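You operate a simulated robot arm through the tools that you are given. There is no shell and no other tool.

You run a simulated robot arm. Do the job below in one go: nothing can be reset, and whatever is moved stays where it is left.

## Task
Flush the blue out of the filler jar with the small jug of water.
Fine: dump it by the yellow handle, pour the jug in, dump again, then shut the lid; no stain is left, the yellow handle ends shut, the empty jug ends on the mixing mat. Set down upright: small jug.

It is judged by the outcome, as a careful person would: the job done as asked, and still so three seconds after it is handed in. It fails if anything else is knocked over, pushed out of place, dropped, spilled or broken. A push-on lid holds only when it is set on centred and level and pressed home; a screw cap is set on level and turned clockwise until tight.

## Robot
A 6-joint arm with a two-finger parallel gripper, fixed in place. Base frame: the origin is on the floor under the middle of its stand, x ahead of it, y to its left, z up; the work surface is at about z = 0.722. Readings come in m, degrees, newtons and seconds.
With the tool pointing down near the work surface it reaches from about 0.1 to 0.58 m from the base axis. Its first joint turns from -115.0 to 115.0 degrees. Payload 3.43 kg.
Tool frame: the origin (TCP) lies between the finger pads and is the grasp point; the fingertips stand 0.034 m ahead of it; z points along the fingers, y is the line along which they close. Largest opening 0.128 m; finger width 0.024, thickness 0.012; the body of the gripper, 0.048 by 0.13 m, starts 0.096 m behind the TCP.
Orientation is told as [roll, pitch, yaw] about the base's x, y, z axes, in that order, counted from this pose: with the fingers straight down and closing along the base's y, the tool's x points along the base's -x, its y along +y and its z along -z.

## Interface
- The arm moves only by the tool step_arm. Its argument "deltas" is a list of rows, each an object of numbers (a shift or turn left out is 0, a gripper value left out holds the last): "ax", "ay", "az": the turn, a rotation vector about the base's x, y, z in units of 4 degrees (1.0 is 4 degrees); "dx", "dy", "dz": the shift along the base's x, y, z in units of 30 mm (1.0 is 30 mm); "claw": the finger opening in m, from 0 to 0.128. In form: [{"ax": .., "ay": .., "az": .., "dx": .., "dy": .., "dz": .., "claw": ..}, ...]. A call has 1 to 20 rows; each row shifts and turns the commanded pose from where the row before left it. A call with a number of a shift or a turn outside -1 to 1 is refused whole. A row lasts 0.2 s, in which the tool goes at most 0.05 m and 8.6 degrees; a call with a longer step from one row to the next is refused whole, and so is a gripper value outside its range. A pose out of reach is approached as far as the arm can. The call stops where the force on the tool passes 50 N (or 10 N more than at its start, if that is more) or the arm is blocked; 0.2 s more then pass. The fingers move at their own pace (about 0.153 m/s each) and stop on an object; they squeeze with about 32 N. The grip force told is the motor's: it shows also when the fingers shut on nothing. Time passes only in rows, and 0.2 s behind the last, so rows that do not move let the fingers close. The reply holds the time, the measured pose of the TCP, the force on the tool along the base axes, the opening and the grip force, in the units named above and with some noise, with the torque about the TCP (base axes, N m) and any sound that the robot's microphone picked up, and new pictures: "views" is both (left out), scene, wrist or none.
- Cameras (640 x 400 px; columns grow to the right, rows downward): "scene" is fixed at [0.0483, 0.5007, 1.5585]; the picture's right is [0.98, 0.21, 0.00], its down [0.01, -0.04, -1.00] and it looks along [-0.21, 0.98, -0.04] (base axes); focal length 214 px, centre (320, 200). "wrist" rides on the gripper at [0.076, -0.011, -0.16] in the tool frame; the picture's right is [0.15, 0.99, 0.00], its down [-0.88, 0.13, -0.46] and it looks along [-0.45, 0.07, 0.89] (tool axes); focal length 234 px, centre (320, 200). There is no depth. A picture from a camera that has moved, and an enlarged one, comes with that camera's place and axes in the base frame and with its lens.
- lift_body(by): slides the trunk up (or, below 0, down) by that many m; the arm rides with it, the base frame stays. It gives what a move gives, with no picture.
- zoom(camera, box): a new picture of the part [left, top, right, bottom] of that camera's present view, enlarged. It takes no simulated time.
- sign_off(): hands the job in; it is judged then, once.

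Nothing tells you positions but the pictures and the camera data. Unless the task says otherwise, let go and move clear before handing in.

The tools are called after ">>>" as a command line: name --argument value ..., lists and objects as JSON in quotes. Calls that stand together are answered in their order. step_arm: Moves the arm, as the interface text tells. Its arguments: {"type":"object","properties":{"deltas":{"type":"array","items":{"type":"object","properties":{"ax":{"type":"number"},"ay":{"type":"number"},"az":{"type":"number"},"dx":{"type":"number"},"dy":{"type":"number"},"dz":{"type":"number"},"claw":{"type":"number"}}}},"views":{"type":"string","enum":["both","scene","wrist","none"]}},"required":["deltas"]} The other tools are called the same way: lift_body (by) moves the trunk up or down; zoom (camera, box) takes an enlarged picture of a part of a camera's view; sign_off () hands the job in.

At the start:

```text
time: 0.0
position: [0.3256, 0.1831, 1.5041]
tool_rot: [0.0, -0.1, 0.0]
ft_force: [-0.7, 0.4, 0.9]
moment: [-0.04, 0.01, -0.01]
width: 0.128
grip_force: 0.1
trunk travel left (down, up): [-0.99, 0.0]
```

scene: 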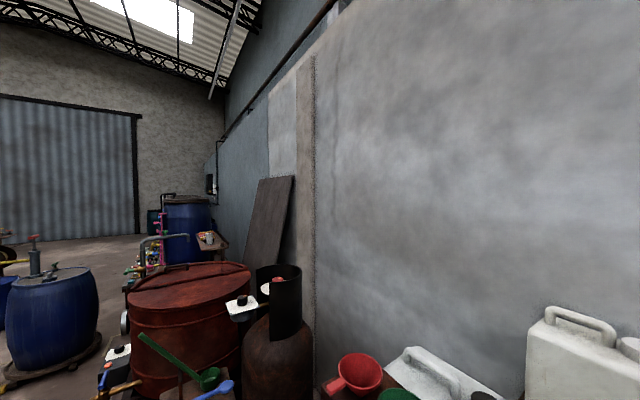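
wrist: 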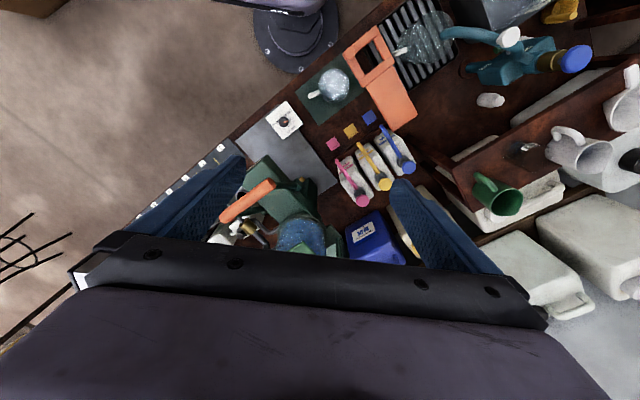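

I see a cluttered work bench from high above; the trunk is raised and needs lowering later. First I'll enlarge the wrist view to identify the filler jar, its handles and the small jug.

>>> zoom --camera "wrist" --box '[200, 50, 440, 200]'

>>> zoom --camera "wrist" --box '[400, 0, 640, 150]'

>>> zoom --camera "wrist" --box '[200, 150, 440, 300]'

>>> zoom --camera "scene" --box '[0, 200, 320, 400]'

```text
2.67 times, centred on (320, 125) of wrist
camera zoom: at [0.2506, 0.1716, 1.664], right [-0.15, 0.99, 0.0], down [0.88, 0.13, 0.46], along [0.45, 0.07, -0.89], focal length 624 px, centre (320, 400)
```

zoom: 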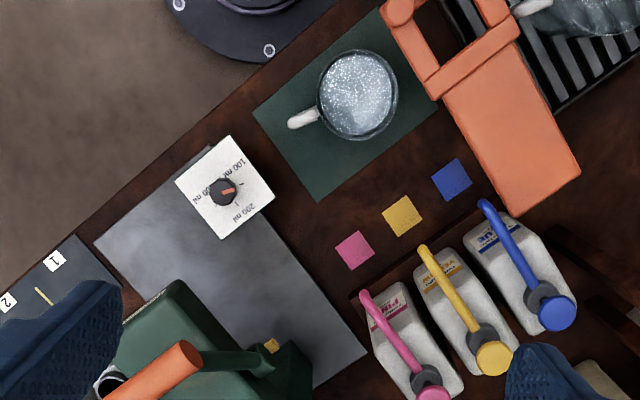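

```text
2.67 times, centred on (520, 75) of wrist
camera zoom: at [0.2506, 0.1716, 1.664], right [-0.15, 0.99, 0.0], down [0.88, 0.13, 0.46], along [0.45, 0.07, -0.89], focal length 624 px, centre (-213, 533)
```

zoom: 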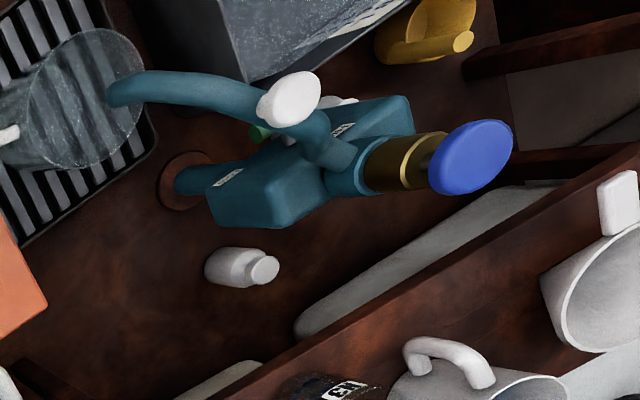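

```text
2.67 times, centred on (320, 225) of wrist
camera zoom: at [0.2506, 0.1716, 1.664], right [-0.15, 0.99, 0.0], down [0.88, 0.13, 0.46], along [0.45, 0.07, -0.89], focal length 624 px, centre (320, 133)
```

zoom: 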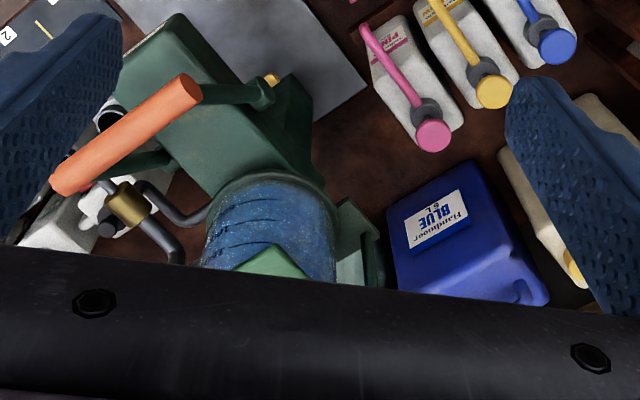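

```text
2.00 times, centred on (160, 300) of scene
camera zoom: at [0.0483, 0.5007, 1.5585], right [0.98, 0.21, 0.0], down [0.01, -0.04, -1.0], along [-0.21, 0.98, -0.04], focal length 429 px, centre (640, 0)
```

zoom: 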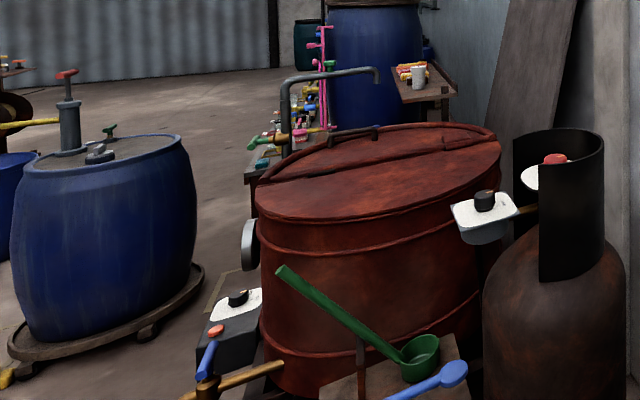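

The filler looks like the green machine with a blue-stained clear jar ahead of the arm, and a water jug stands on a green mat. I'll shift forward to look over the machine from above.

>>> step_arm --deltas '[{"dx": 1}, {"dx": 1}, {"dx": 1}, {"dx": 1}, {"dx": 1}]'

```text
time: 1.2
position: [0.4576, 0.1732, 1.4651]
tool_rot: [0.1, -0.1, 0.1]
ft_force: [-0.3, 0.0, -1.1]
moment: [-0.03, 0.0, 0.01]
width: 0.1281
grip_force: 0.1
out of reach, approached as far as the arm can: row 2, 3, 4, 5
trunk travel left (down, up): [-0.99, 0.0]
camera wrist: at [0.3808, 0.161, 1.6242], right [-0.15, 0.99, 0.0], down [0.88, 0.13, 0.46], along [0.45, 0.07, -0.89], focal length 234 px, centre (320, 200)
```

scene: 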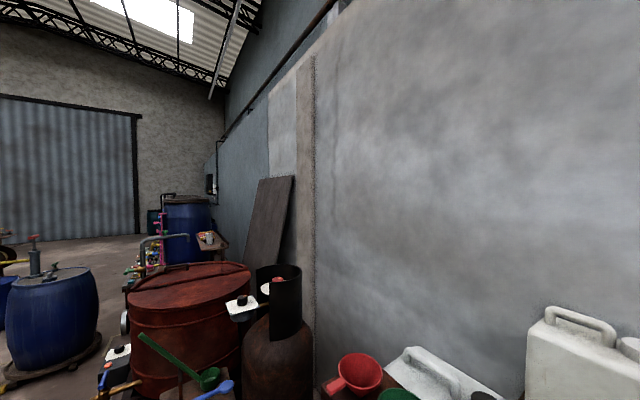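
wrist: 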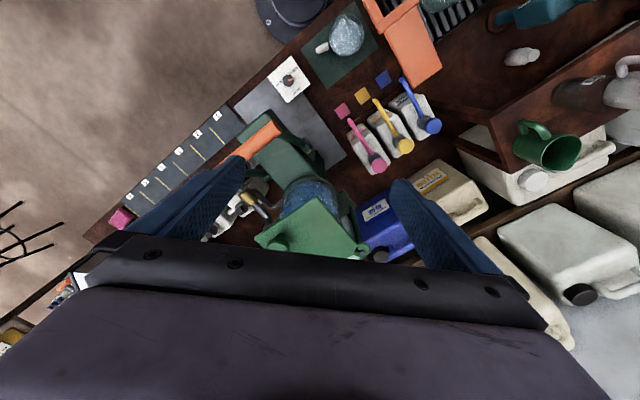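

The machine is tall: its orange handle is at about z = 1.2, with the jar behind it around (0.6, 0.18). I'll back the arm off toward the base and lower the trunk a bit for a better side view.

>>> step_arm --deltas '[{"dx": -1, "dz": 0.5}, {"dx": -1, "dz": 0.5}, {"dx": -1, "dy": -1}, {"dx": -1, "dy": -1}, {"dx": -1, "dy": -1}, {"dx": -1, "dy": -1}, {"dx": -1, "dy": -1}, {"dx": -0.5, "dy": -1}]' --views "wrist"

```text
time: 3.0
position: [0.2628, -0.0068, 1.5106]
tool_rot: [0.0, 0.1, 0.0]
ft_force: [0.1, -0.7, 0.8]
moment: [-0.01, 0.03, 0.02]
width: 0.1281
grip_force: 0.0
out of reach, approached as far as the arm can: row 7, 8
trunk travel left (down, up): [-0.99, 0.0]
camera wrist: at [0.1861, -0.0182, 1.6717], right [-0.15, 0.99, 0.0], down [0.88, 0.13, 0.45], along [0.45, 0.07, -0.89], focal length 234 px, centre (320, 200)
```

wrist: 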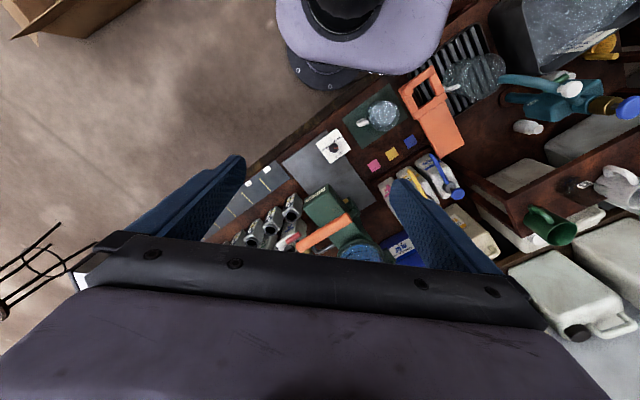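

Now I'll tilt the gripper up so that the wrist camera looks more horizontally at the machine.

>>> step_arm --deltas '[{"ay": -1}, {"ay": -1}, {"ay": -1}, {"ay": -1}, {"ay": -1}, {"ay": -1}, {"ay": -1}, {"ay": -1}]' --views "wrist"

>>> lift_body --by -0.2

>>> step_arm --deltas '[{"dz": 0}]' --views "wrist"

```text
time: 4.8
position: [0.3666, -0.0084, 1.5887]
tool_rot: [0.0, -31.9, 0.0]
ft_force: [0.4, 1.4, -0.7]
moment: [0.0, -0.03, -0.05]
width: 0.128
grip_force: 0.0
out of reach, approached as far as the arm can: row 1, 2, 3, 4, 5, 6, 7, 8
trunk travel left (down, up): [-0.99, 0.0]
camera wrist: at [0.2176, -0.0207, 1.6852], right [-0.12, 0.99, -0.08], down [0.51, 0.13, 0.85], along [0.85, 0.07, -0.52], focal length 234 px, centre (320, 200)
```

wrist: 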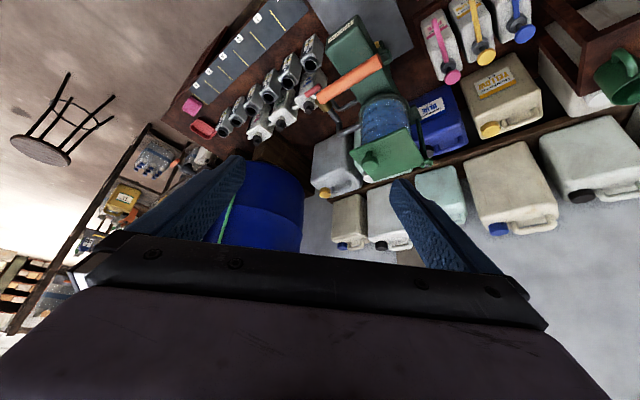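

```text
time: 7.0
position: [0.3667, -0.0088, 1.3899]
tool_rot: [0.0, -31.9, 0.0]
ft_force: [-0.4, 0.2, 0.9]
moment: [0.03, 0.0, 0.02]
width: 0.1282
grip_force: 0.0
trunk travel left (down, up): [-0.79, 0.2]
```

```text
time: 7.4
position: [0.3656, -0.0087, 1.3898]
tool_rot: [0.0, -31.9, 0.0]
ft_force: [-0.6, 0.6, 0.1]
moment: [0.02, 0.01, -0.01]
width: 0.1278
grip_force: 0.1
trunk travel left (down, up): [-0.79, 0.2]
camera wrist: at [0.2175, -0.0206, 1.4852], right [-0.12, 0.99, -0.08], down [0.51, 0.13, 0.85], along [0.85, 0.07, -0.52], focal length 234 px, centre (320, 200)
```

wrist: 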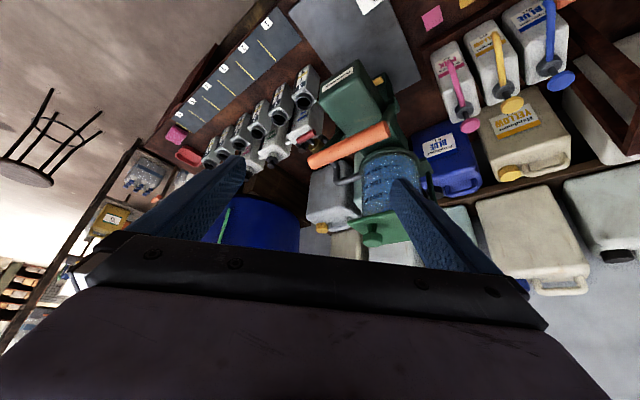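

The machine is now clearly in view, with a jar with blue stains, a green lid and an orange lever. I'll enlarge it for detail.

>>> zoom --camera "wrist" --box '[270, 40, 470, 260]'

>>> zoom --camera "wrist" --box '[150, 0, 350, 180]'

```text
1.82 times, centred on (370, 150) of wrist
camera zoom: at [0.2175, -0.0206, 1.4852], right [-0.12, 0.99, -0.08], down [0.51, 0.13, 0.85], along [0.85, 0.07, -0.52], focal length 426 px, centre (229, 291)
```

zoom: 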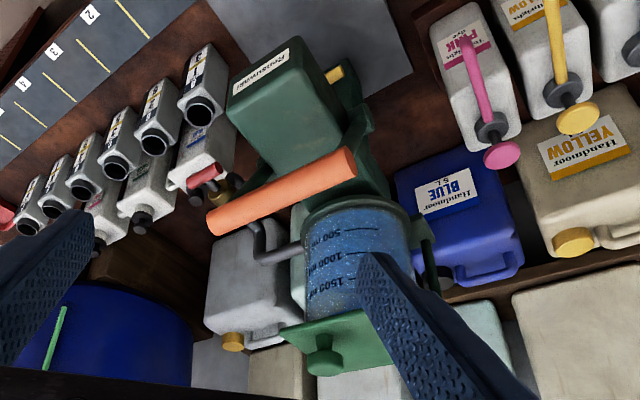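

```text
2.22 times, centred on (250, 90) of wrist
camera zoom: at [0.2175, -0.0206, 1.4852], right [-0.12, 0.99, -0.08], down [0.51, 0.13, 0.85], along [0.85, 0.07, -0.52], focal length 520 px, centre (476, 444)
```

zoom: 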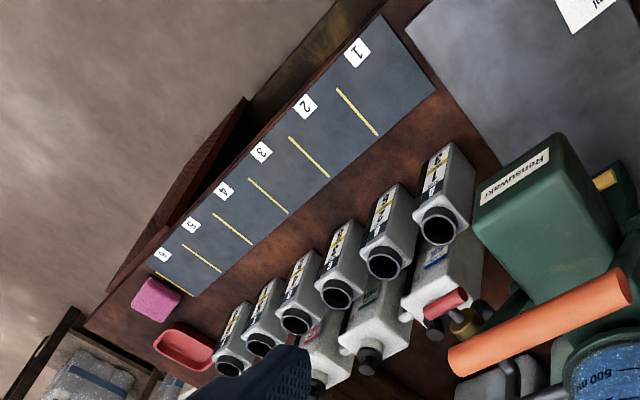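

The picture is upside down (picture-down is world-up): green base, orange lever across the front at z≈1.19, then the clear jar with a green knobbed lid on top. I'll swing the arm to the left side to view the machine from there.

>>> step_arm --deltas '[{"dx": -0.28, "dy": 0.97, "az": -0.9}, {"dx": -0.28, "dy": 0.97, "az": -0.9}, {"dx": -0.28, "dy": 0.97, "az": -0.9}, {"dx": -0.28, "dy": 0.97, "az": -0.9}, {"dx": -0.28, "dy": 0.97, "az": -0.9}, {"dx": -0.28, "dy": 0.97, "az": -0.9}, {"dx": -0.28, "dy": 0.97, "az": -0.9}, {"dx": -0.28, "dy": 0.97, "az": -0.9}, {"dx": -0.28, "dy": 0.97, "az": -0.9}, {"dx": -0.28, "dy": 0.97, "az": -0.9}, {"dx": -0.28, "dy": 0.97, "az": -0.9}, {"dx": -0.28, "dy": 0.97, "az": -0.9}, {"dx": -0.28, "dy": 0.97, "az": -0.9}, {"dx": -0.28, "dy": 0.97, "az": -0.9}]'

```text
time: 10.4
position: [0.2842, 0.3246, 1.24]
tool_rot: [0.1, -31.9, -50.5]
ft_force: [0.0, -0.6, 0.6]
moment: [-0.02, 0.01, 0.01]
width: 0.1281
grip_force: 0.1
out of reach, approached as far as the arm can: row 1, 7, 8, 9, 10, 11, 12, 13, 14
trunk travel left (down, up): [-0.79, 0.2]
camera wrist: at [0.1799, 0.4312, 1.336], right [0.68, 0.73, -0.07], down [0.42, -0.31, 0.85], along [0.6, -0.61, -0.52], focal length 234 px, centre (320, 200)
```

scene: 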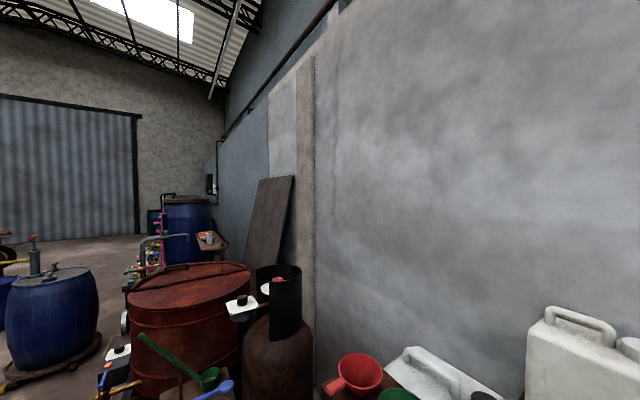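
wrist: 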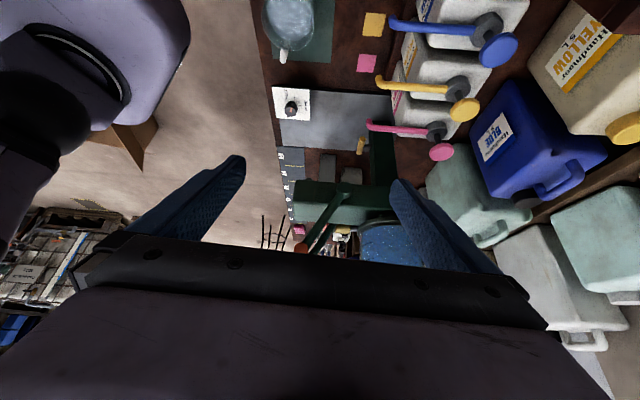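

From the left I now see a yellow handle at the machine's front, under its body, above the gray mat. I'll enlarge.

>>> zoom --camera "wrist" --box '[250, 120, 470, 270]'

>>> zoom --camera "wrist" --box '[240, 0, 420, 130]'

```text
2.67 times, centred on (360, 195) of wrist
camera zoom: at [0.1799, 0.4312, 1.336], right [0.68, 0.73, -0.07], down [0.42, -0.31, 0.85], along [0.6, -0.61, -0.52], focal length 624 px, centre (213, 213)
```

zoom: 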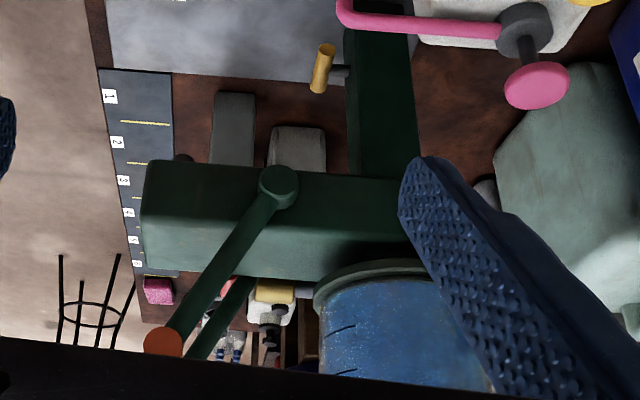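

```text
3.08 times, centred on (330, 65) of wrist
camera zoom: at [0.1799, 0.4312, 1.336], right [0.68, 0.73, -0.07], down [0.42, -0.31, 0.85], along [0.6, -0.61, -0.52], focal length 720 px, centre (289, 615)
```

zoom: 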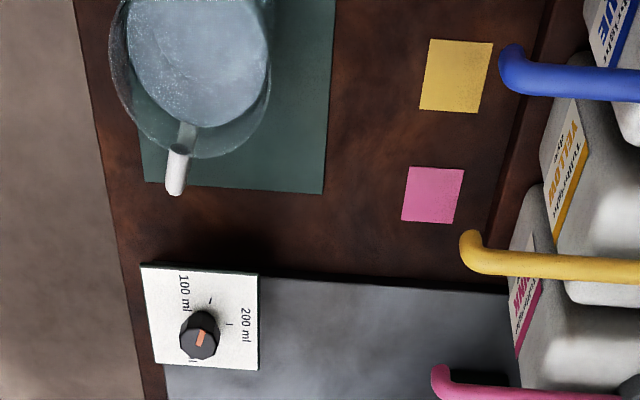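

I found the yellow handle on the column's left side and a dial on a gray plate below. Next I'll turn the camera toward the left part of the bench to check for other jugs and mats.

>>> step_arm --deltas '[{"az": 1}, {"az": 1}, {"az": 1}, {"az": 1}, {"az": 1}, {"az": 1}, {"az": 1}, {"az": 1}, {"az": 1}, {"az": 1}, {"az": 1}, {"az": 1}, {"az": 1}, {"az": 1}, {"az": 1}, {"az": 1}, {"az": 1}, {"az": 1}, {"az": 1}]' --views "wrist"

```text
time: 14.4
position: [0.2843, 0.3237, 1.2403]
tool_rot: [0.0, -31.9, 25.5]
ft_force: [0.8, 0.1, 0.2]
moment: [0.0, 0.0, -0.01]
width: 0.1282
grip_force: 0.1
trunk travel left (down, up): [-0.79, 0.2]
camera wrist: at [0.1544, 0.2481, 1.3364], right [-0.54, 0.84, -0.08], down [0.4, 0.34, 0.85], along [0.74, 0.43, -0.52], focal length 234 px, centre (320, 200)
```

wrist: 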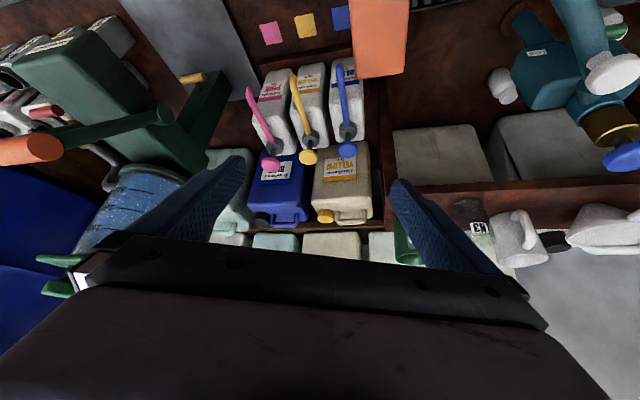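

The yellow handle is at about (0.64, 0.13, 0.795), low on the column. I'll level the tool again to look down on the left bench and the mats.

>>> step_arm --deltas '[{"ax": -0.43, "ay": 0.9}, {"ax": -0.43, "ay": 0.9}, {"ax": -0.43, "ay": 0.9}, {"ax": -0.43, "ay": 0.9}, {"ax": -0.43, "ay": 0.9}, {"ax": -0.43, "ay": 0.9}, {"ax": -0.43, "ay": 0.9}, {"ax": -0.43, "ay": 0.9}]' --views "wrist"

```text
time: 16.2
position: [0.2848, 0.3232, 1.2396]
tool_rot: [0.0, 0.1, 25.5]
ft_force: [-0.3, -0.5, 0.1]
moment: [0.01, 0.03, 0.01]
width: 0.1279
grip_force: 0.1
trunk travel left (down, up): [-0.79, 0.2]
camera wrist: at [0.2207, 0.2804, 1.4005], right [-0.56, 0.83, 0.0], down [0.74, 0.5, 0.45], along [0.38, 0.25, -0.89], focal length 234 px, centre (320, 200)
```

wrist: 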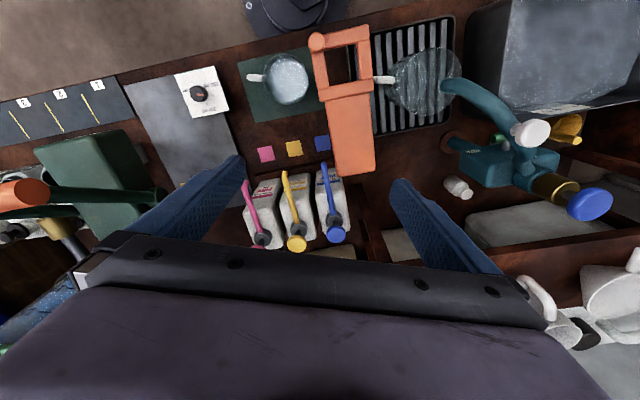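

>>> zoom --camera "wrist" --box '[220, 20, 480, 190]'

>>> zoom --camera "wrist" --box '[420, 0, 640, 150]'

>>> zoom --camera "wrist" --box '[0, 60, 240, 240]'

```text
2.35 times, centred on (350, 105) of wrist
camera zoom: at [0.2207, 0.2804, 1.4005], right [-0.56, 0.83, 0.0], down [0.74, 0.5, 0.45], along [0.38, 0.25, -0.89], focal length 551 px, centre (249, 424)
```

zoom: 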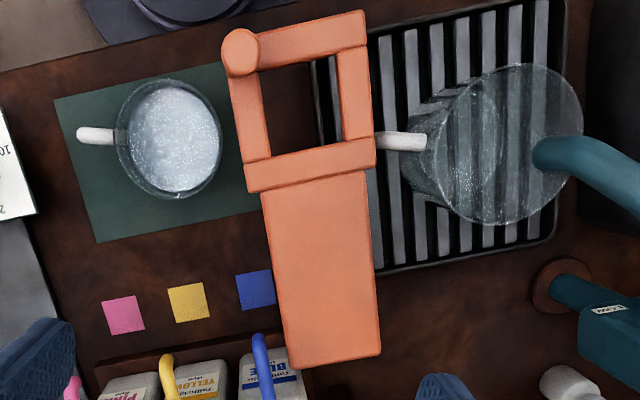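

```text
2.67 times, centred on (530, 75) of wrist
camera zoom: at [0.2207, 0.2804, 1.4005], right [-0.56, 0.83, 0.0], down [0.74, 0.5, 0.45], along [0.38, 0.25, -0.89], focal length 624 px, centre (-240, 533)
```

zoom: 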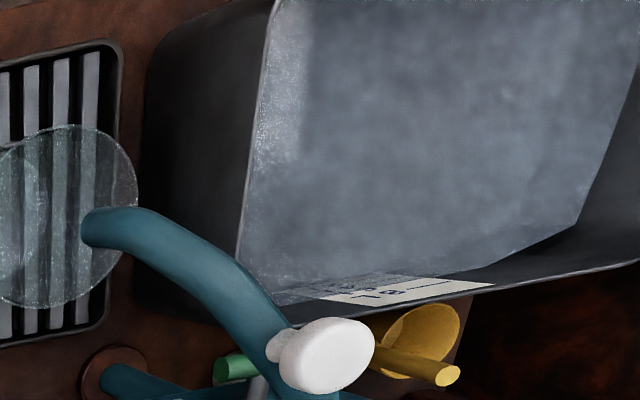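

```text
2.22 times, centred on (120, 150) of wrist
camera zoom: at [0.2207, 0.2804, 1.4005], right [-0.56, 0.83, 0.0], down [0.74, 0.5, 0.45], along [0.38, 0.25, -0.89], focal length 520 px, centre (764, 311)
```

zoom: 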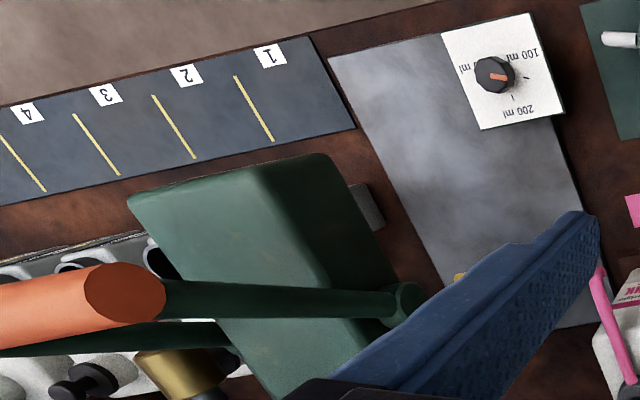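

The small jug (with water, white handle) stands on the green mat near (0.26, 0.215); a larger empty jug sits on the rack under the tap and is not to be touched. I'll lower the trunk a little and look at the machine from the left at mid height.

>>> lift_body --by -0.13

>>> step_arm --deltas '[{"az": -1}, {"az": -1}, {"az": -1}, {"az": -1}, {"az": -1}, {"az": -1}, {"az": -1}, {"az": -1}, {"az": -1}, {"az": -1}, {"az": -1}, {"az": -1}, {"az": -1}, {"az": -1}, {"az": -1}]' --views "none"

>>> step_arm --deltas '[{"ax": -0.57, "ay": -0.82}, {"ax": -0.57, "ay": -0.82}, {"ax": -0.57, "ay": -0.82}, {"ax": -0.57, "ay": -0.82}, {"ax": -0.57, "ay": -0.82}, {"ax": -0.57, "ay": -0.82}, {"ax": -0.57, "ay": -0.82}, {"ax": -0.57, "ay": -0.82}, {"ax": -0.57, "ay": -0.82}, {"ax": -0.57, "ay": -0.82}, {"ax": -0.57, "ay": -0.82}, {"ax": -0.57, "ay": -0.82}]' --views "both"

```text
time: 17.8
position: [0.2839, 0.3233, 1.1093]
tool_rot: [0.1, 0.0, 25.5]
ft_force: [0.0, -0.4, 0.0]
moment: [0.01, 0.0, 0.03]
width: 0.1279
grip_force: 0.1
trunk travel left (down, up): [-0.66, 0.33]
```

```text
time: 20.9
position: [0.283, 0.3239, 1.1099]
tool_rot: [0.1, -0.1, -34.5]
ft_force: [-0.3, -0.7, -0.2]
moment: [-0.02, -0.03, -0.01]
width: 0.1282
grip_force: 0.1
trunk travel left (down, up): [-0.66, 0.33]
```

```text
time: 23.6
position: [0.2842, 0.3221, 1.1104]
tool_rot: [-0.2, -48.0, -34.3]
ft_force: [0.2, 1.1, -0.2]
moment: [0.02, 0.01, 0.0]
width: 0.1278
grip_force: 0.1
trunk travel left (down, up): [-0.66, 0.33]
camera wrist: at [0.1374, 0.4098, 1.1614], right [0.48, 0.87, -0.11], down [0.28, -0.03, 0.96], along [0.83, -0.49, -0.26], focal length 234 px, centre (320, 200)
```

scene: 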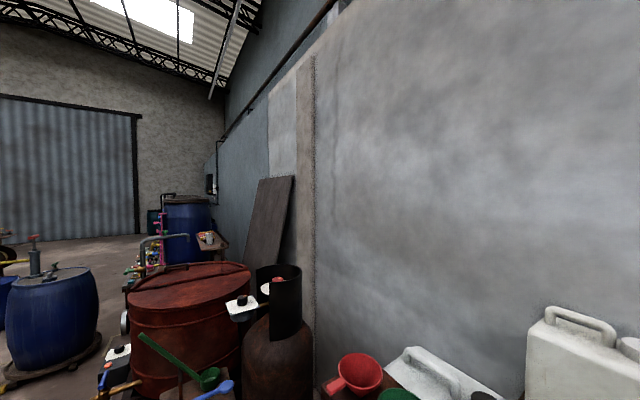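
wrist: 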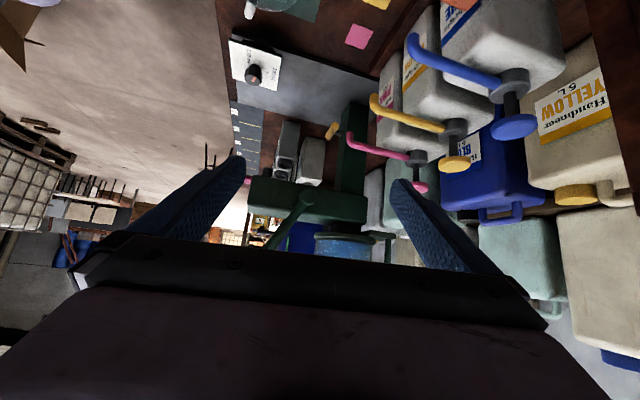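

>>> zoom --camera "wrist" --box '[230, 80, 430, 270]'

```text
2.11 times, centred on (330, 175) of wrist
camera zoom: at [0.1374, 0.4098, 1.1614], right [0.48, 0.87, -0.11], down [0.28, -0.03, 0.96], along [0.83, -0.49, -0.26], focal length 493 px, centre (299, 253)
```

zoom: 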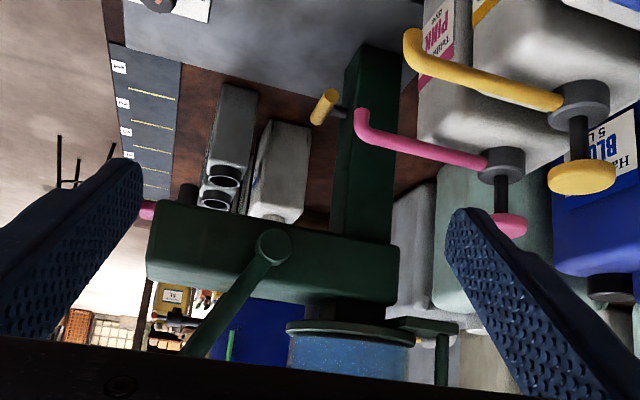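

Zooming re-renders in fine detail, so I'll use tighter boxes on the yellow handle and the jar from here.

>>> zoom --camera "wrist" --box '[315, 105, 375, 145]'

>>> zoom --camera "wrist" --box '[290, 210, 390, 270]'

>>> zoom --camera "wrist" --box '[225, 30, 295, 110]'

```text
10.00 times, centred on (345, 125) of wrist
camera zoom: at [0.1374, 0.4098, 1.1614], right [0.48, 0.87, -0.11], down [0.28, -0.03, 0.96], along [0.83, -0.49, -0.26], focal length 2342 px, centre (70, 950)
```

zoom: 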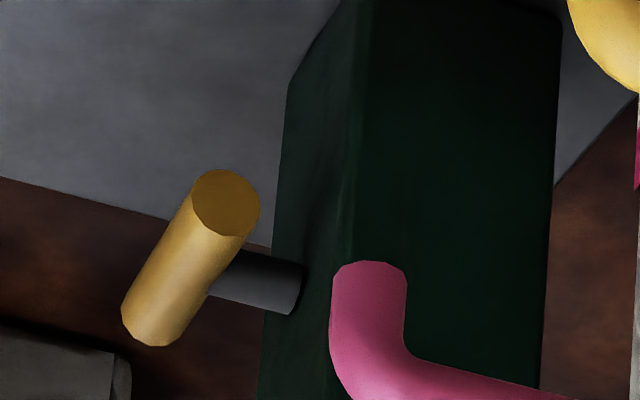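

```text
6.40 times, centred on (340, 240) of wrist
camera zoom: at [0.1374, 0.4098, 1.1614], right [0.48, 0.87, -0.11], down [0.28, -0.03, 0.96], along [0.83, -0.49, -0.26], focal length 1499 px, centre (192, -56)
```

zoom: 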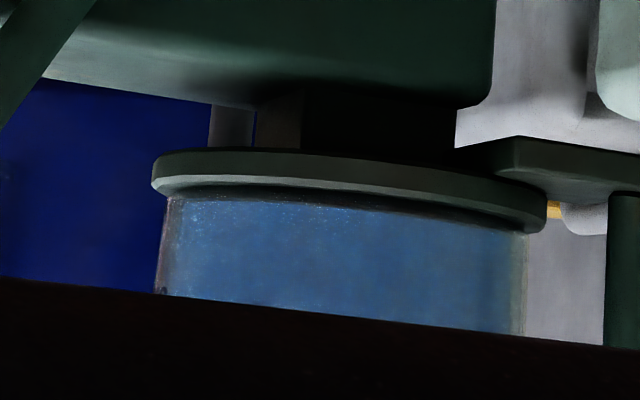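

```text
5.00 times, centred on (260, 70) of wrist
camera zoom: at [0.1374, 0.4098, 1.1614], right [0.48, 0.87, -0.11], down [0.28, -0.03, 0.96], along [0.83, -0.49, -0.26], focal length 1171 px, centre (620, 850)
```

zoom: 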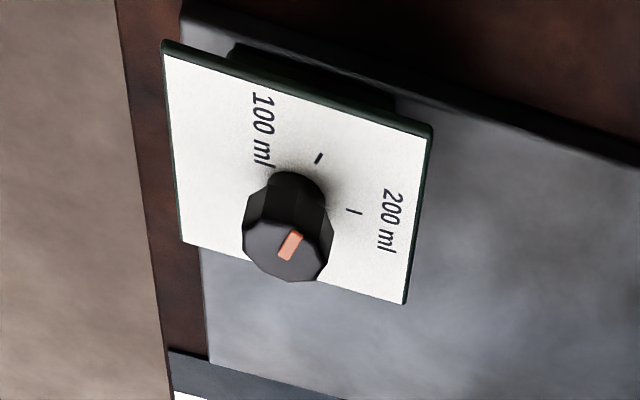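

The yellow handle is a horizontal bar on a gray stub from the column's front face. I want to see the front and right side of the machine too, so I'll swing around the front, staying clear of the orange lever.

>>> step_arm --deltas '[{"dy": -0.9, "az": 1}, {"dy": -0.9, "az": 1}, {"dy": -0.9, "az": 1}, {"dy": -0.9, "az": 1}, {"dy": -0.9, "az": 1}, {"dy": -0.9, "az": 1}, {"dy": -0.9, "az": 1}, {"dy": -0.9, "az": 1}, {"dy": -0.9, "az": 1}, {"dy": -0.9, "az": 1}]' --views "wrist"

>>> step_arm --deltas '[{"dx": 0.3, "dy": -0.6, "az": 1}, {"dx": 0.3, "dy": -0.6, "az": 1}, {"dx": 0.3, "dy": -0.6, "az": 1}, {"dx": 0.3, "dy": -0.6, "az": 1}, {"dx": 0.3, "dy": -0.6, "az": 1}, {"dx": 0.3, "dy": -0.6, "az": 1}, {"dx": 0.3, "dy": -0.6, "az": 1}, {"dx": 0.3, "dy": -0.6, "az": 1}, {"dx": 0.3, "dy": -0.6, "az": 1}, {"dx": 0.3, "dy": -0.6, "az": 1}, {"dx": 0.3, "dy": -0.6, "az": 1}, {"dx": 0.3, "dy": -0.6, "az": 1}, {"dx": 0.3, "dy": -0.6, "az": 1}, {"dx": 0.3, "dy": -0.6, "az": 1}]' --views "wrist"

```text
time: 25.8
position: [0.3397, 0.2456, 1.1149]
tool_rot: [-0.5, -47.8, 5.8]
ft_force: [0.1, 0.8, 0.1]
moment: [0.01, -0.02, -0.01]
width: 0.1281
grip_force: 0.0
out of reach, approached as far as the arm can: row 5, 6, 7, 8, 9, 10
trunk travel left (down, up): [-0.66, 0.33]
camera wrist: at [0.1717, 0.2182, 1.1677], right [-0.19, 0.97, -0.11], down [0.24, 0.16, 0.96], along [0.95, 0.16, -0.26], focal length 234 px, centre (320, 200)
```

wrist: 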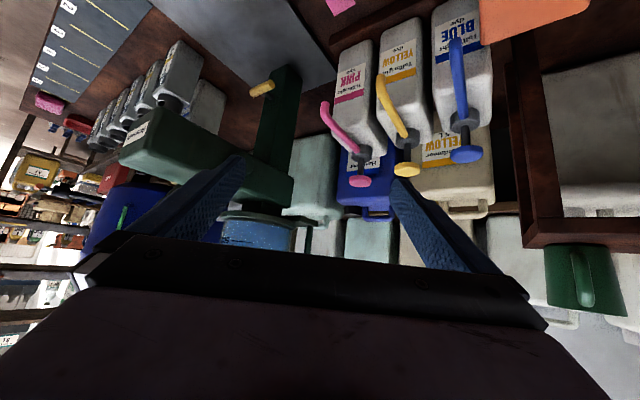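

```text
time: 27.6
position: [0.4467, 0.1715, 1.1194]
tool_rot: [2.0, -47.0, 38.1]
ft_force: [-35.0, 19.2, 3.2]
moment: [-0.25, -0.73, -1.07]
width: 0.1059
grip_force: 0.0
out of reach, approached as far as the arm can: row 1, 2, 3, 4, 5
trunk travel left (down, up): [-0.66, 0.33]
stopped in row 9: the force on the tool passed its limit at 57 N (the readings are from after the stop); the commanded pose is now the measured one
camera wrist: at [0.3244, 0.0539, 1.172], right [-0.71, 0.7, -0.08], down [0.14, 0.25, 0.96], along [0.69, 0.67, -0.27], focal length 234 px, centre (320, 200)
```

wrist: 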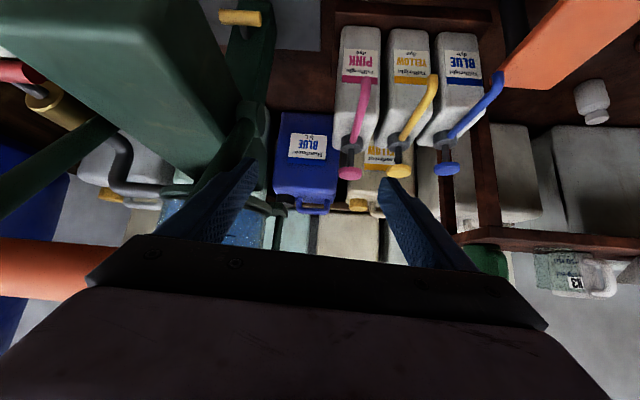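

The machine's left side stopped me (the arm clipped at its reach limit and drifted sideways). I'll back straight off along the reaction direction and from now on make one checked move at a time.

>>> step_arm --deltas '[{"dx": -0.5, "dy": 0.3}, {"dx": -0.8, "dy": 0.4}, {"dx": -1, "dy": 0.4}]' --views "wrist"

```text
time: 28.4
position: [0.4301, 0.2117, 1.1194]
tool_rot: [1.6, -47.1, 37.7]
ft_force: [-0.1, -0.4, 0.1]
moment: [-0.02, -0.03, 0.01]
width: 0.128
grip_force: 0.0
out of reach, approached as far as the arm can: row 2, 3
trunk travel left (down, up): [-0.66, 0.33]
camera wrist: at [0.3056, 0.0968, 1.1732], right [-0.7, 0.71, -0.09], down [0.14, 0.25, 0.96], along [0.7, 0.66, -0.27], focal length 234 px, centre (320, 200)
```

wrist: 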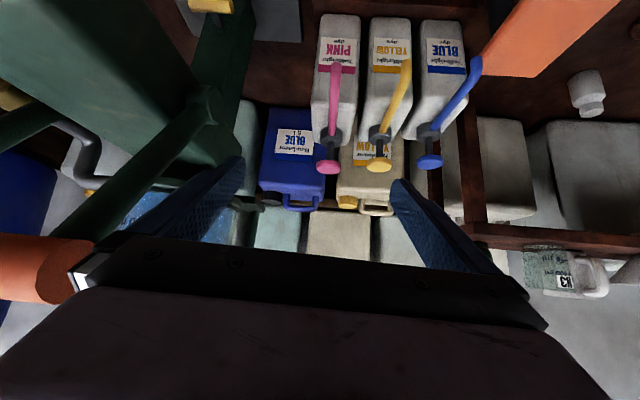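

I'm clear again. I'll slide sideways to the left away from the lever while turning back, one checked step at a time.

>>> step_arm --deltas '[{"dy": 0.8, "dx": -0.3}, {"dy": 0.8, "dx": -0.5, "az": -0.5}, {"dy": 0.8, "dx": -0.7, "az": -1}, {"dy": 0.5, "dx": -0.7, "az": -1}, {"az": -1, "dx": -0.7}]' --views "none"

```text
time: 29.6
position: [0.3419, 0.2998, 1.1199]
tool_rot: [1.5, -47.2, 23.9]
ft_force: [0.5, -0.2, 0.5]
moment: [-0.02, 0.03, 0.03]
width: 0.1283
grip_force: 0.1
trunk travel left (down, up): [-0.66, 0.33]
```

Clear of the machine; now raising the trunk so the arm can work comfortably at the jar's height.

>>> lift_body --by 0.33

```text
time: 32.9
position: [0.3418, 0.3003, 1.45]
tool_rot: [1.6, -47.1, 23.8]
ft_force: [-0.4, -0.8, -0.3]
moment: [-0.01, -0.04, -0.01]
width: 0.1279
grip_force: 0.0
trunk travel left (down, up): [-0.99, 0.0]
```

Now I'll turn the camera toward the jar from the upper left.

>>> step_arm --deltas '[{"az": -1}, {"az": -1}, {"az": -1}, {"az": -1}, {"az": -1}, {"az": -1}, {"az": -1}, {"az": -1}, {"az": -1}, {"az": -1}, {"az": -1}]' --views "wrist"

```text
time: 35.3
position: [0.3429, 0.3014, 1.4493]
tool_rot: [1.5, -47.1, -20.2]
ft_force: [0.1, 0.6, 0.1]
moment: [0.01, -0.04, -0.03]
width: 0.1281
grip_force: 0.0
trunk travel left (down, up): [-0.99, 0.0]
camera wrist: at [0.1787, 0.3444, 1.5028], right [0.23, 0.97, -0.09], down [0.29, 0.02, 0.96], along [0.93, -0.25, -0.27], focal length 234 px, centre (320, 200)
```

wrist: 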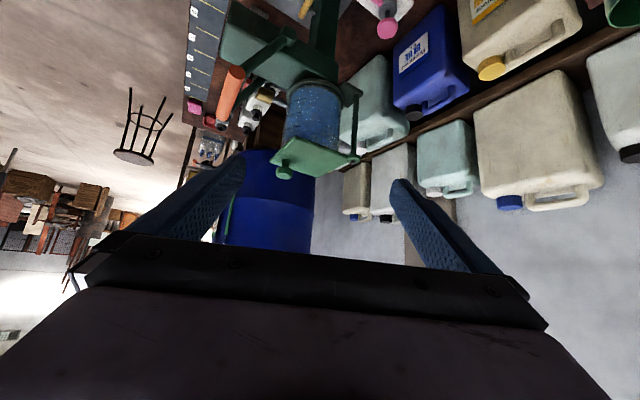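

>>> zoom --camera "wrist" --box '[255, 60, 375, 190]'

>>> zoom --camera "wrist" --box '[180, 0, 360, 140]'

```text
3.08 times, centred on (315, 125) of wrist
camera zoom: at [0.1787, 0.3444, 1.5028], right [0.23, 0.97, -0.09], down [0.29, 0.02, 0.96], along [0.93, -0.25, -0.27], focal length 720 px, centre (335, 431)
```

zoom: 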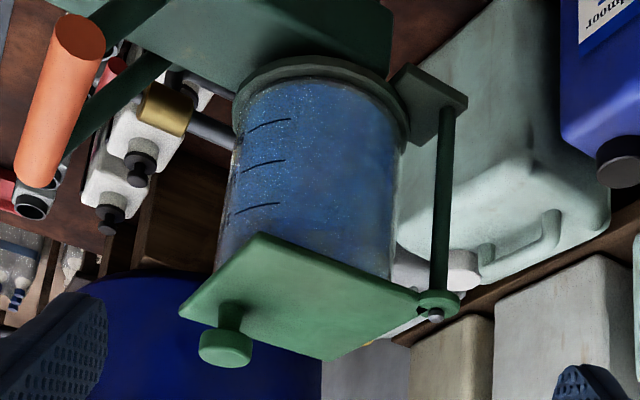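

```text
2.86 times, centred on (270, 70) of wrist
camera zoom: at [0.1787, 0.3444, 1.5028], right [0.23, 0.97, -0.09], down [0.29, 0.02, 0.96], along [0.93, -0.25, -0.27], focal length 669 px, centre (463, 571)
```

zoom: 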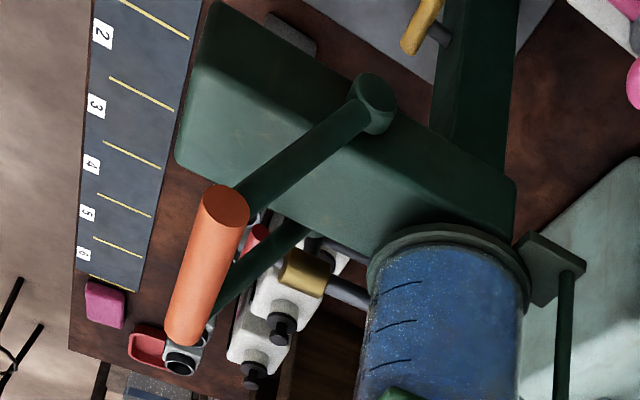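

The lid is a square swing plate, shut now, pivoting on a vertical post at its back-left corner (≈(0.66, 0.285)); its knob is at ≈(0.645, 0.128, 1.295). I'll test whether the gripper can be rolled over so the camera sits on top, which gives clearance below.

>>> step_arm --deltas '[{"ax": 0.687, "ay": -0.25, "az": -0.682}, {"ax": 0.687, "ay": -0.25, "az": -0.682}, {"ax": 0.687, "ay": -0.25, "az": -0.682}, {"ax": 0.687, "ay": -0.25, "az": -0.682}, {"ax": 0.687, "ay": -0.25, "az": -0.682}, {"ax": 0.687, "ay": -0.25, "az": -0.682}, {"ax": 0.687, "ay": -0.25, "az": -0.682}, {"ax": 0.687, "ay": -0.25, "az": -0.682}, {"ax": 0.687, "ay": -0.25, "az": -0.682}, {"ax": 0.687, "ay": -0.25, "az": -0.682}, {"ax": 0.687, "ay": -0.25, "az": -0.682}, {"ax": 0.687, "ay": -0.25, "az": -0.682}, {"ax": 0.687, "ay": -0.25, "az": -0.682}, {"ax": 0.687, "ay": -0.25, "az": -0.682}, {"ax": 0.687, "ay": -0.25, "az": -0.682}, {"ax": 0.687, "ay": -0.25, "az": -0.682}]' --views "wrist"

```text
time: 38.7
position: [0.3421, 0.3003, 1.451]
tool_rot: [45.5, -18.7, -91.7]
ft_force: [0.4, 0.4, -0.1]
moment: [-0.03, 0.01, -0.02]
width: 0.128
grip_force: 0.1
trunk travel left (down, up): [-0.99, 0.0]
camera wrist: at [0.2234, 0.4092, 1.5244], right [0.71, 0.34, 0.62], down [-0.26, -0.69, 0.67], along [0.66, -0.63, -0.4], focal length 234 px, centre (320, 200)
```

wrist: 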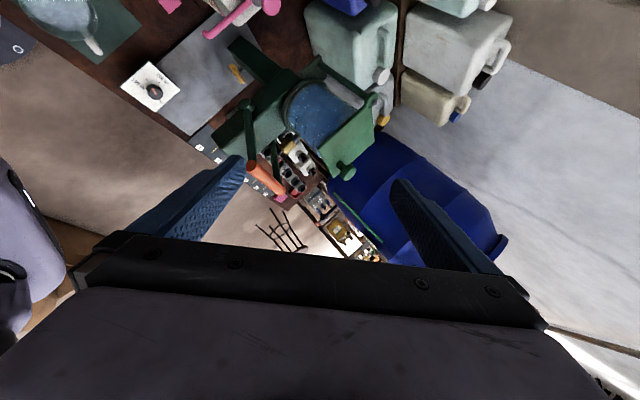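

The roll works so far; continuing to the full half turn.

>>> step_arm --deltas '[{"ax": 0.687, "ay": -0.25, "az": -0.682}, {"ax": 0.687, "ay": -0.25, "az": -0.682}, {"ax": 0.687, "ay": -0.25, "az": -0.682}, {"ax": 0.687, "ay": -0.25, "az": -0.682}, {"ax": 0.687, "ay": -0.25, "az": -0.682}, {"ax": 0.687, "ay": -0.25, "az": -0.682}, {"ax": 0.687, "ay": -0.25, "az": -0.682}, {"ax": 0.687, "ay": -0.25, "az": -0.682}, {"ax": 0.687, "ay": -0.25, "az": -0.682}, {"ax": 0.687, "ay": -0.25, "az": -0.682}, {"ax": 0.687, "ay": -0.25, "az": -0.682}, {"ax": 0.687, "ay": -0.25, "az": -0.682}, {"ax": 0.687, "ay": -0.25, "az": -0.682}, {"ax": 0.687, "ay": -0.25, "az": -0.682}, {"ax": 0.687, "ay": -0.25, "az": -0.682}, {"ax": 0.687, "ay": -0.25, "az": -0.682}, {"ax": 0.687, "ay": -0.25, "az": -0.682}, {"ax": 0.687, "ay": -0.25, "az": -0.682}, {"ax": 0.687, "ay": -0.25, "az": -0.682}, {"ax": 0.687, "ay": -0.25, "az": -0.682}]' --views "none"

>>> step_arm --deltas '[{"ax": 0.687, "ay": -0.25, "az": -0.682}, {"ax": 0.687, "ay": -0.25, "az": -0.682}, {"ax": 0.687, "ay": -0.25, "az": -0.682}, {"ax": 0.687, "ay": -0.25, "az": -0.682}, {"ax": 0.687, "ay": -0.25, "az": -0.682}, {"ax": 0.687, "ay": -0.25, "az": -0.682}, {"ax": 0.687, "ay": -0.25, "az": -0.682}, {"ax": 0.687, "ay": -0.25, "az": -0.682}, {"ax": 0.687, "ay": -0.25, "az": -0.682}]' --views "wrist"

```text
time: 42.9
position: [0.4133, 0.3248, 1.5598]
tool_rot: [44.3, 21.0, -131.3]
ft_force: [-0.8, 0.3, -0.2]
moment: [-0.01, 0.02, 0.02]
width: 0.128
grip_force: 0.0
out of reach, approached as far as the arm can: row 4, 5, 6, 7, 8, 9, 10, 11, 12, 14, 15, 16, 17, 18, 19, 20
trunk travel left (down, up): [-0.99, 0.0]
```

```text
time: 44.9
position: [0.4134, 0.3258, 1.561]
tool_rot: [44.4, 20.9, -131.3]
ft_force: [-0.4, 0.5, 0.3]
moment: [0.01, 0.03, 0.03]
width: 0.1283
grip_force: 0.0
out of reach, approached as far as the arm can: row 1, 2, 3, 4, 5, 6, 7, 8, 9
trunk travel left (down, up): [-0.99, 0.0]
camera wrist: at [0.3445, 0.4287, 1.6874], right [0.46, -0.55, 0.7], down [-0.81, -0.58, 0.08], along [0.36, -0.6, -0.71], focal length 234 px, centre (320, 200)
```

wrist: 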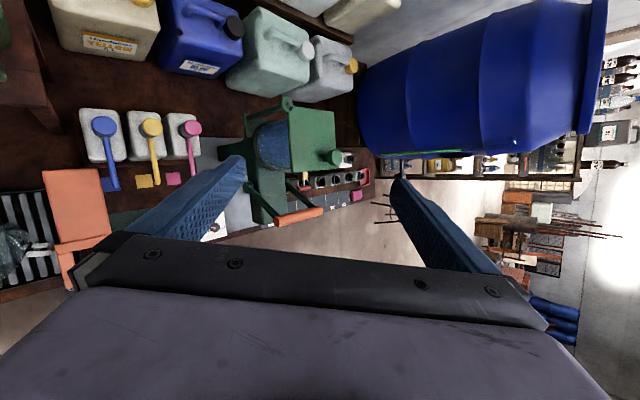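

The wrist's roll limit was reached in that direction. Before undoing it, I'll use this different view angle on the machine and jug.

>>> zoom --camera "wrist" --box '[230, 80, 380, 240]'

>>> zoom --camera "wrist" --box '[60, 150, 200, 250]'

```text
2.50 times, centred on (305, 160) of wrist
camera zoom: at [0.3445, 0.4287, 1.6874], right [0.46, -0.55, 0.7], down [-0.81, -0.58, 0.08], along [0.36, -0.6, -0.71], focal length 585 px, centre (358, 300)
```

zoom: 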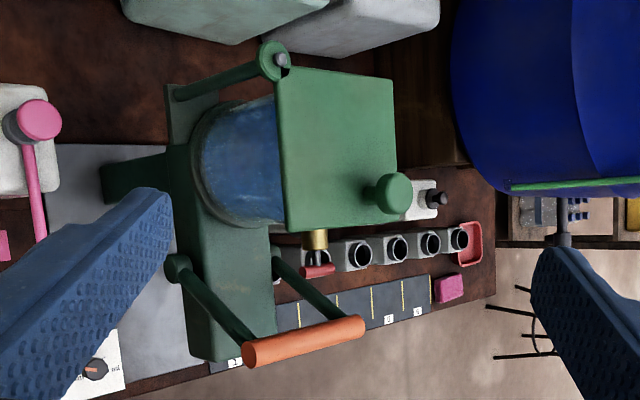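

```text
4.00 times, centred on (130, 200) of wrist
camera zoom: at [0.3445, 0.4287, 1.6874], right [0.46, -0.55, 0.7], down [-0.81, -0.58, 0.08], along [0.36, -0.6, -0.71], focal length 937 px, centre (1080, 200)
```

zoom: 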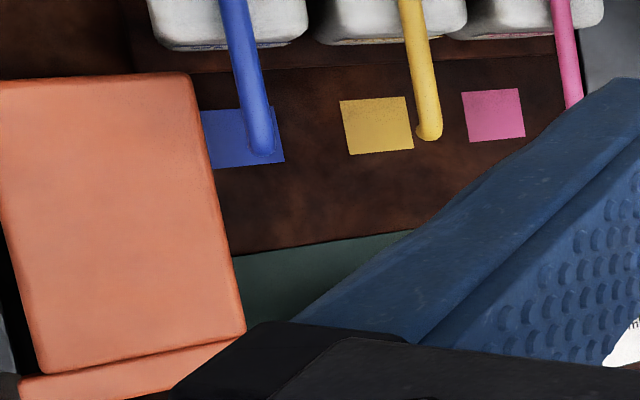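

I got a very clear view: lid pivot post with screw at the back-left corner, knob near the front-right corner. Now I'll roll back the other way to see how far that direction goes.

>>> step_arm --deltas '[{"ax": -0.687, "ay": 0.25, "az": 0.682}, {"ax": -0.687, "ay": 0.25, "az": 0.682}, {"ax": -0.687, "ay": 0.25, "az": 0.682}, {"ax": -0.687, "ay": 0.25, "az": 0.682}, {"ax": -0.687, "ay": 0.25, "az": 0.682}, {"ax": -0.687, "ay": 0.25, "az": 0.682}, {"ax": -0.687, "ay": 0.25, "az": 0.682}, {"ax": -0.687, "ay": 0.25, "az": 0.682}, {"ax": -0.687, "ay": 0.25, "az": 0.682}, {"ax": -0.687, "ay": 0.25, "az": 0.682}, {"ax": -0.687, "ay": 0.25, "az": 0.682}, {"ax": -0.687, "ay": 0.25, "az": 0.682}, {"ax": -0.687, "ay": 0.25, "az": 0.682}, {"ax": -0.687, "ay": 0.25, "az": 0.682}, {"ax": -0.687, "ay": 0.25, "az": 0.682}, {"ax": -0.687, "ay": 0.25, "az": 0.682}, {"ax": -0.687, "ay": 0.25, "az": 0.682}, {"ax": -0.687, "ay": 0.25, "az": 0.682}, {"ax": -0.687, "ay": 0.25, "az": 0.682}, {"ax": -0.687, "ay": 0.25, "az": 0.682}]' --views "none"

```text
time: 49.1
position: [0.4054, 0.3283, 1.567]
tool_rot: [35.2, -34.7, -70.5]
ft_force: [0.2, -0.4, 1.0]
moment: [0.0, -0.02, 0.0]
width: 0.128
grip_force: 0.0
out of reach, approached as far as the arm can: row 8, 12, 17
trunk travel left (down, up): [-0.99, 0.0]
```

>>> step_arm --deltas '[{"ax": -0.687, "ay": 0.25, "az": 0.682, "dz": -0.6}, {"ax": -0.687, "ay": 0.25, "az": 0.682, "dz": -0.6}, {"ax": -0.687, "ay": 0.25, "az": 0.682, "dz": -0.6}, {"ax": -0.687, "ay": 0.25, "az": 0.682, "dz": -0.6}, {"ax": -0.687, "ay": 0.25, "az": 0.682, "dz": -0.6}, {"ax": -0.687, "ay": 0.25, "az": 0.682, "dz": -0.6}, {"ax": -0.687, "ay": 0.25, "az": 0.682, "dz": -0.6}, {"ax": -0.687, "ay": 0.25, "az": 0.682, "dz": -0.6}, {"ax": -0.687, "ay": 0.25, "az": 0.682, "dz": -0.6}, {"ax": -0.687, "ay": 0.25, "az": 0.682}]' --views "none"

```text
time: 51.3
position: [0.3704, 0.3981, 1.5074]
tool_rot: [0.5, -47.2, -19.0]
ft_force: [-0.1, 0.9, -0.4]
moment: [0.0, 0.01, 0.02]
width: 0.128
grip_force: 0.2
out of reach, approached as far as the arm can: row 1, 2, 3, 4, 5, 6, 7, 8, 9
trunk travel left (down, up): [-0.99, 0.0]
```

>>> step_arm --deltas '[{"dy": -0.5, "dz": -0.8}, {"dy": -0.5, "dz": -0.8}, {"dy": -0.5, "dz": -0.8}, {"dy": -0.5, "dz": -0.8}, {"dy": -0.5, "dz": -0.8}, {"dy": -0.5, "dz": -0.8}]' --views "none"

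```text
time: 52.7
position: [0.3688, 0.3988, 1.5058]
tool_rot: [0.5, -47.2, -19.2]
ft_force: [0.1, 0.5, 0.5]
moment: [0.0, -0.02, 0.0]
width: 0.1279
grip_force: 0.1
out of reach, approached as far as the arm can: row 1, 2, 3, 4, 5, 6
trunk travel left (down, up): [-0.99, 0.0]
```

The arm seems to rest against a joint limit; I'll test turning toward the radial direction.

>>> step_arm --deltas '[{"az": 1}, {"az": 1}, {"az": 1}, {"az": 1}]' --views "none"

```text
time: 53.7
position: [0.3053, 0.4077, 1.5665]
tool_rot: [0.1, -46.8, -3.1]
ft_force: [0.2, -0.6, -0.1]
moment: [-0.01, 0.0, 0.02]
width: 0.1279
grip_force: 0.1
out of reach, approached as far as the arm can: row 1, 2, 3, 4
trunk travel left (down, up): [-0.99, 0.0]
```

>>> step_arm --deltas '[{"az": 1}, {"az": 1}, {"az": 1}, {"az": 1}, {"az": 1}, {"az": 1}, {"az": 1}, {"az": 1}, {"az": 1}, {"az": 1}]' --views "wrist"

```text
time: 55.9
position: [0.1908, 0.3745, 1.6747]
tool_rot: [-0.5, -46.4, 37.4]
ft_force: [-0.2, 0.0, 1.4]
moment: [-0.01, -0.02, 0.0]
width: 0.1278
grip_force: 0.1
out of reach, approached as far as the arm can: row 1, 2, 3, 4, 5, 6, 7, 8, 9, 10
trunk travel left (down, up): [-0.99, 0.0]
camera wrist: at [0.0629, 0.2655, 1.7314], right [-0.68, 0.73, -0.11], down [0.14, 0.28, 0.95], along [0.72, 0.63, -0.29], focal length 234 px, centre (320, 200)
```

wrist: 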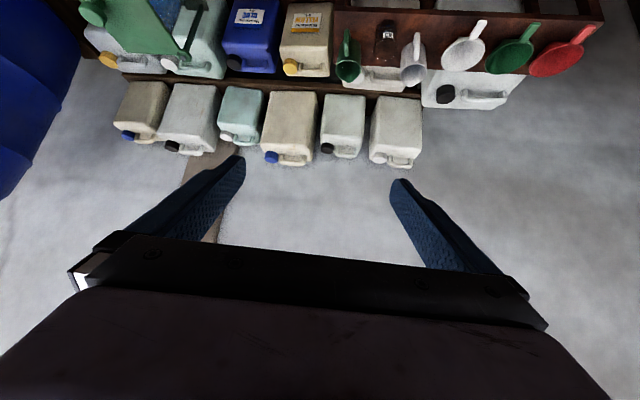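

The arm has drifted into an awkward wrist configuration. I'll try returning the tool to pointing straight down to get it back to a free state.

>>> step_arm --deltas '[{"ax": -0.6, "ay": 0.8}, {"ax": -0.6, "ay": 0.8}, {"ax": -0.6, "ay": 0.8}, {"ax": -0.6, "ay": 0.8}, {"ax": -0.6, "ay": 0.8}, {"ax": -0.6, "ay": 0.8}]' --views "none"

```text
time: 57.3
position: [0.1994, 0.3792, 1.6655]
tool_rot: [0.8, -43.3, 36.9]
ft_force: [0.1, -0.1, 0.7]
moment: [0.0, 0.0, 0.0]
width: 0.1278
grip_force: 0.1
out of reach, approached as far as the arm can: row 1, 2, 3, 4, 5, 6
trunk travel left (down, up): [-0.99, 0.0]
```

>>> step_arm --deltas '[{"dz": -1}, {"dz": -1}, {"dz": -1}, {"dz": -1}]' --views "none"

```text
time: 58.3
position: [0.1961, 0.3941, 1.6537]
tool_rot: [0.5, -42.8, 36.9]
ft_force: [0.4, 0.1, -0.3]
moment: [0.01, -0.02, -0.02]
width: 0.1281
grip_force: 0.0
out of reach, approached as far as the arm can: row 1, 2, 3, 4
trunk travel left (down, up): [-0.99, 0.0]
```

>>> step_arm --deltas '[{"dx": 1}, {"dx": 1}, {"dx": 1}]' --views "none"

```text
time: 59.1
position: [0.2877, 0.3946, 1.651]
tool_rot: [1.1, -43.4, 36.8]
ft_force: [0.6, -0.9, -0.1]
moment: [-0.01, 0.02, -0.02]
width: 0.1282
grip_force: 0.0
trunk travel left (down, up): [-0.99, 0.0]
```

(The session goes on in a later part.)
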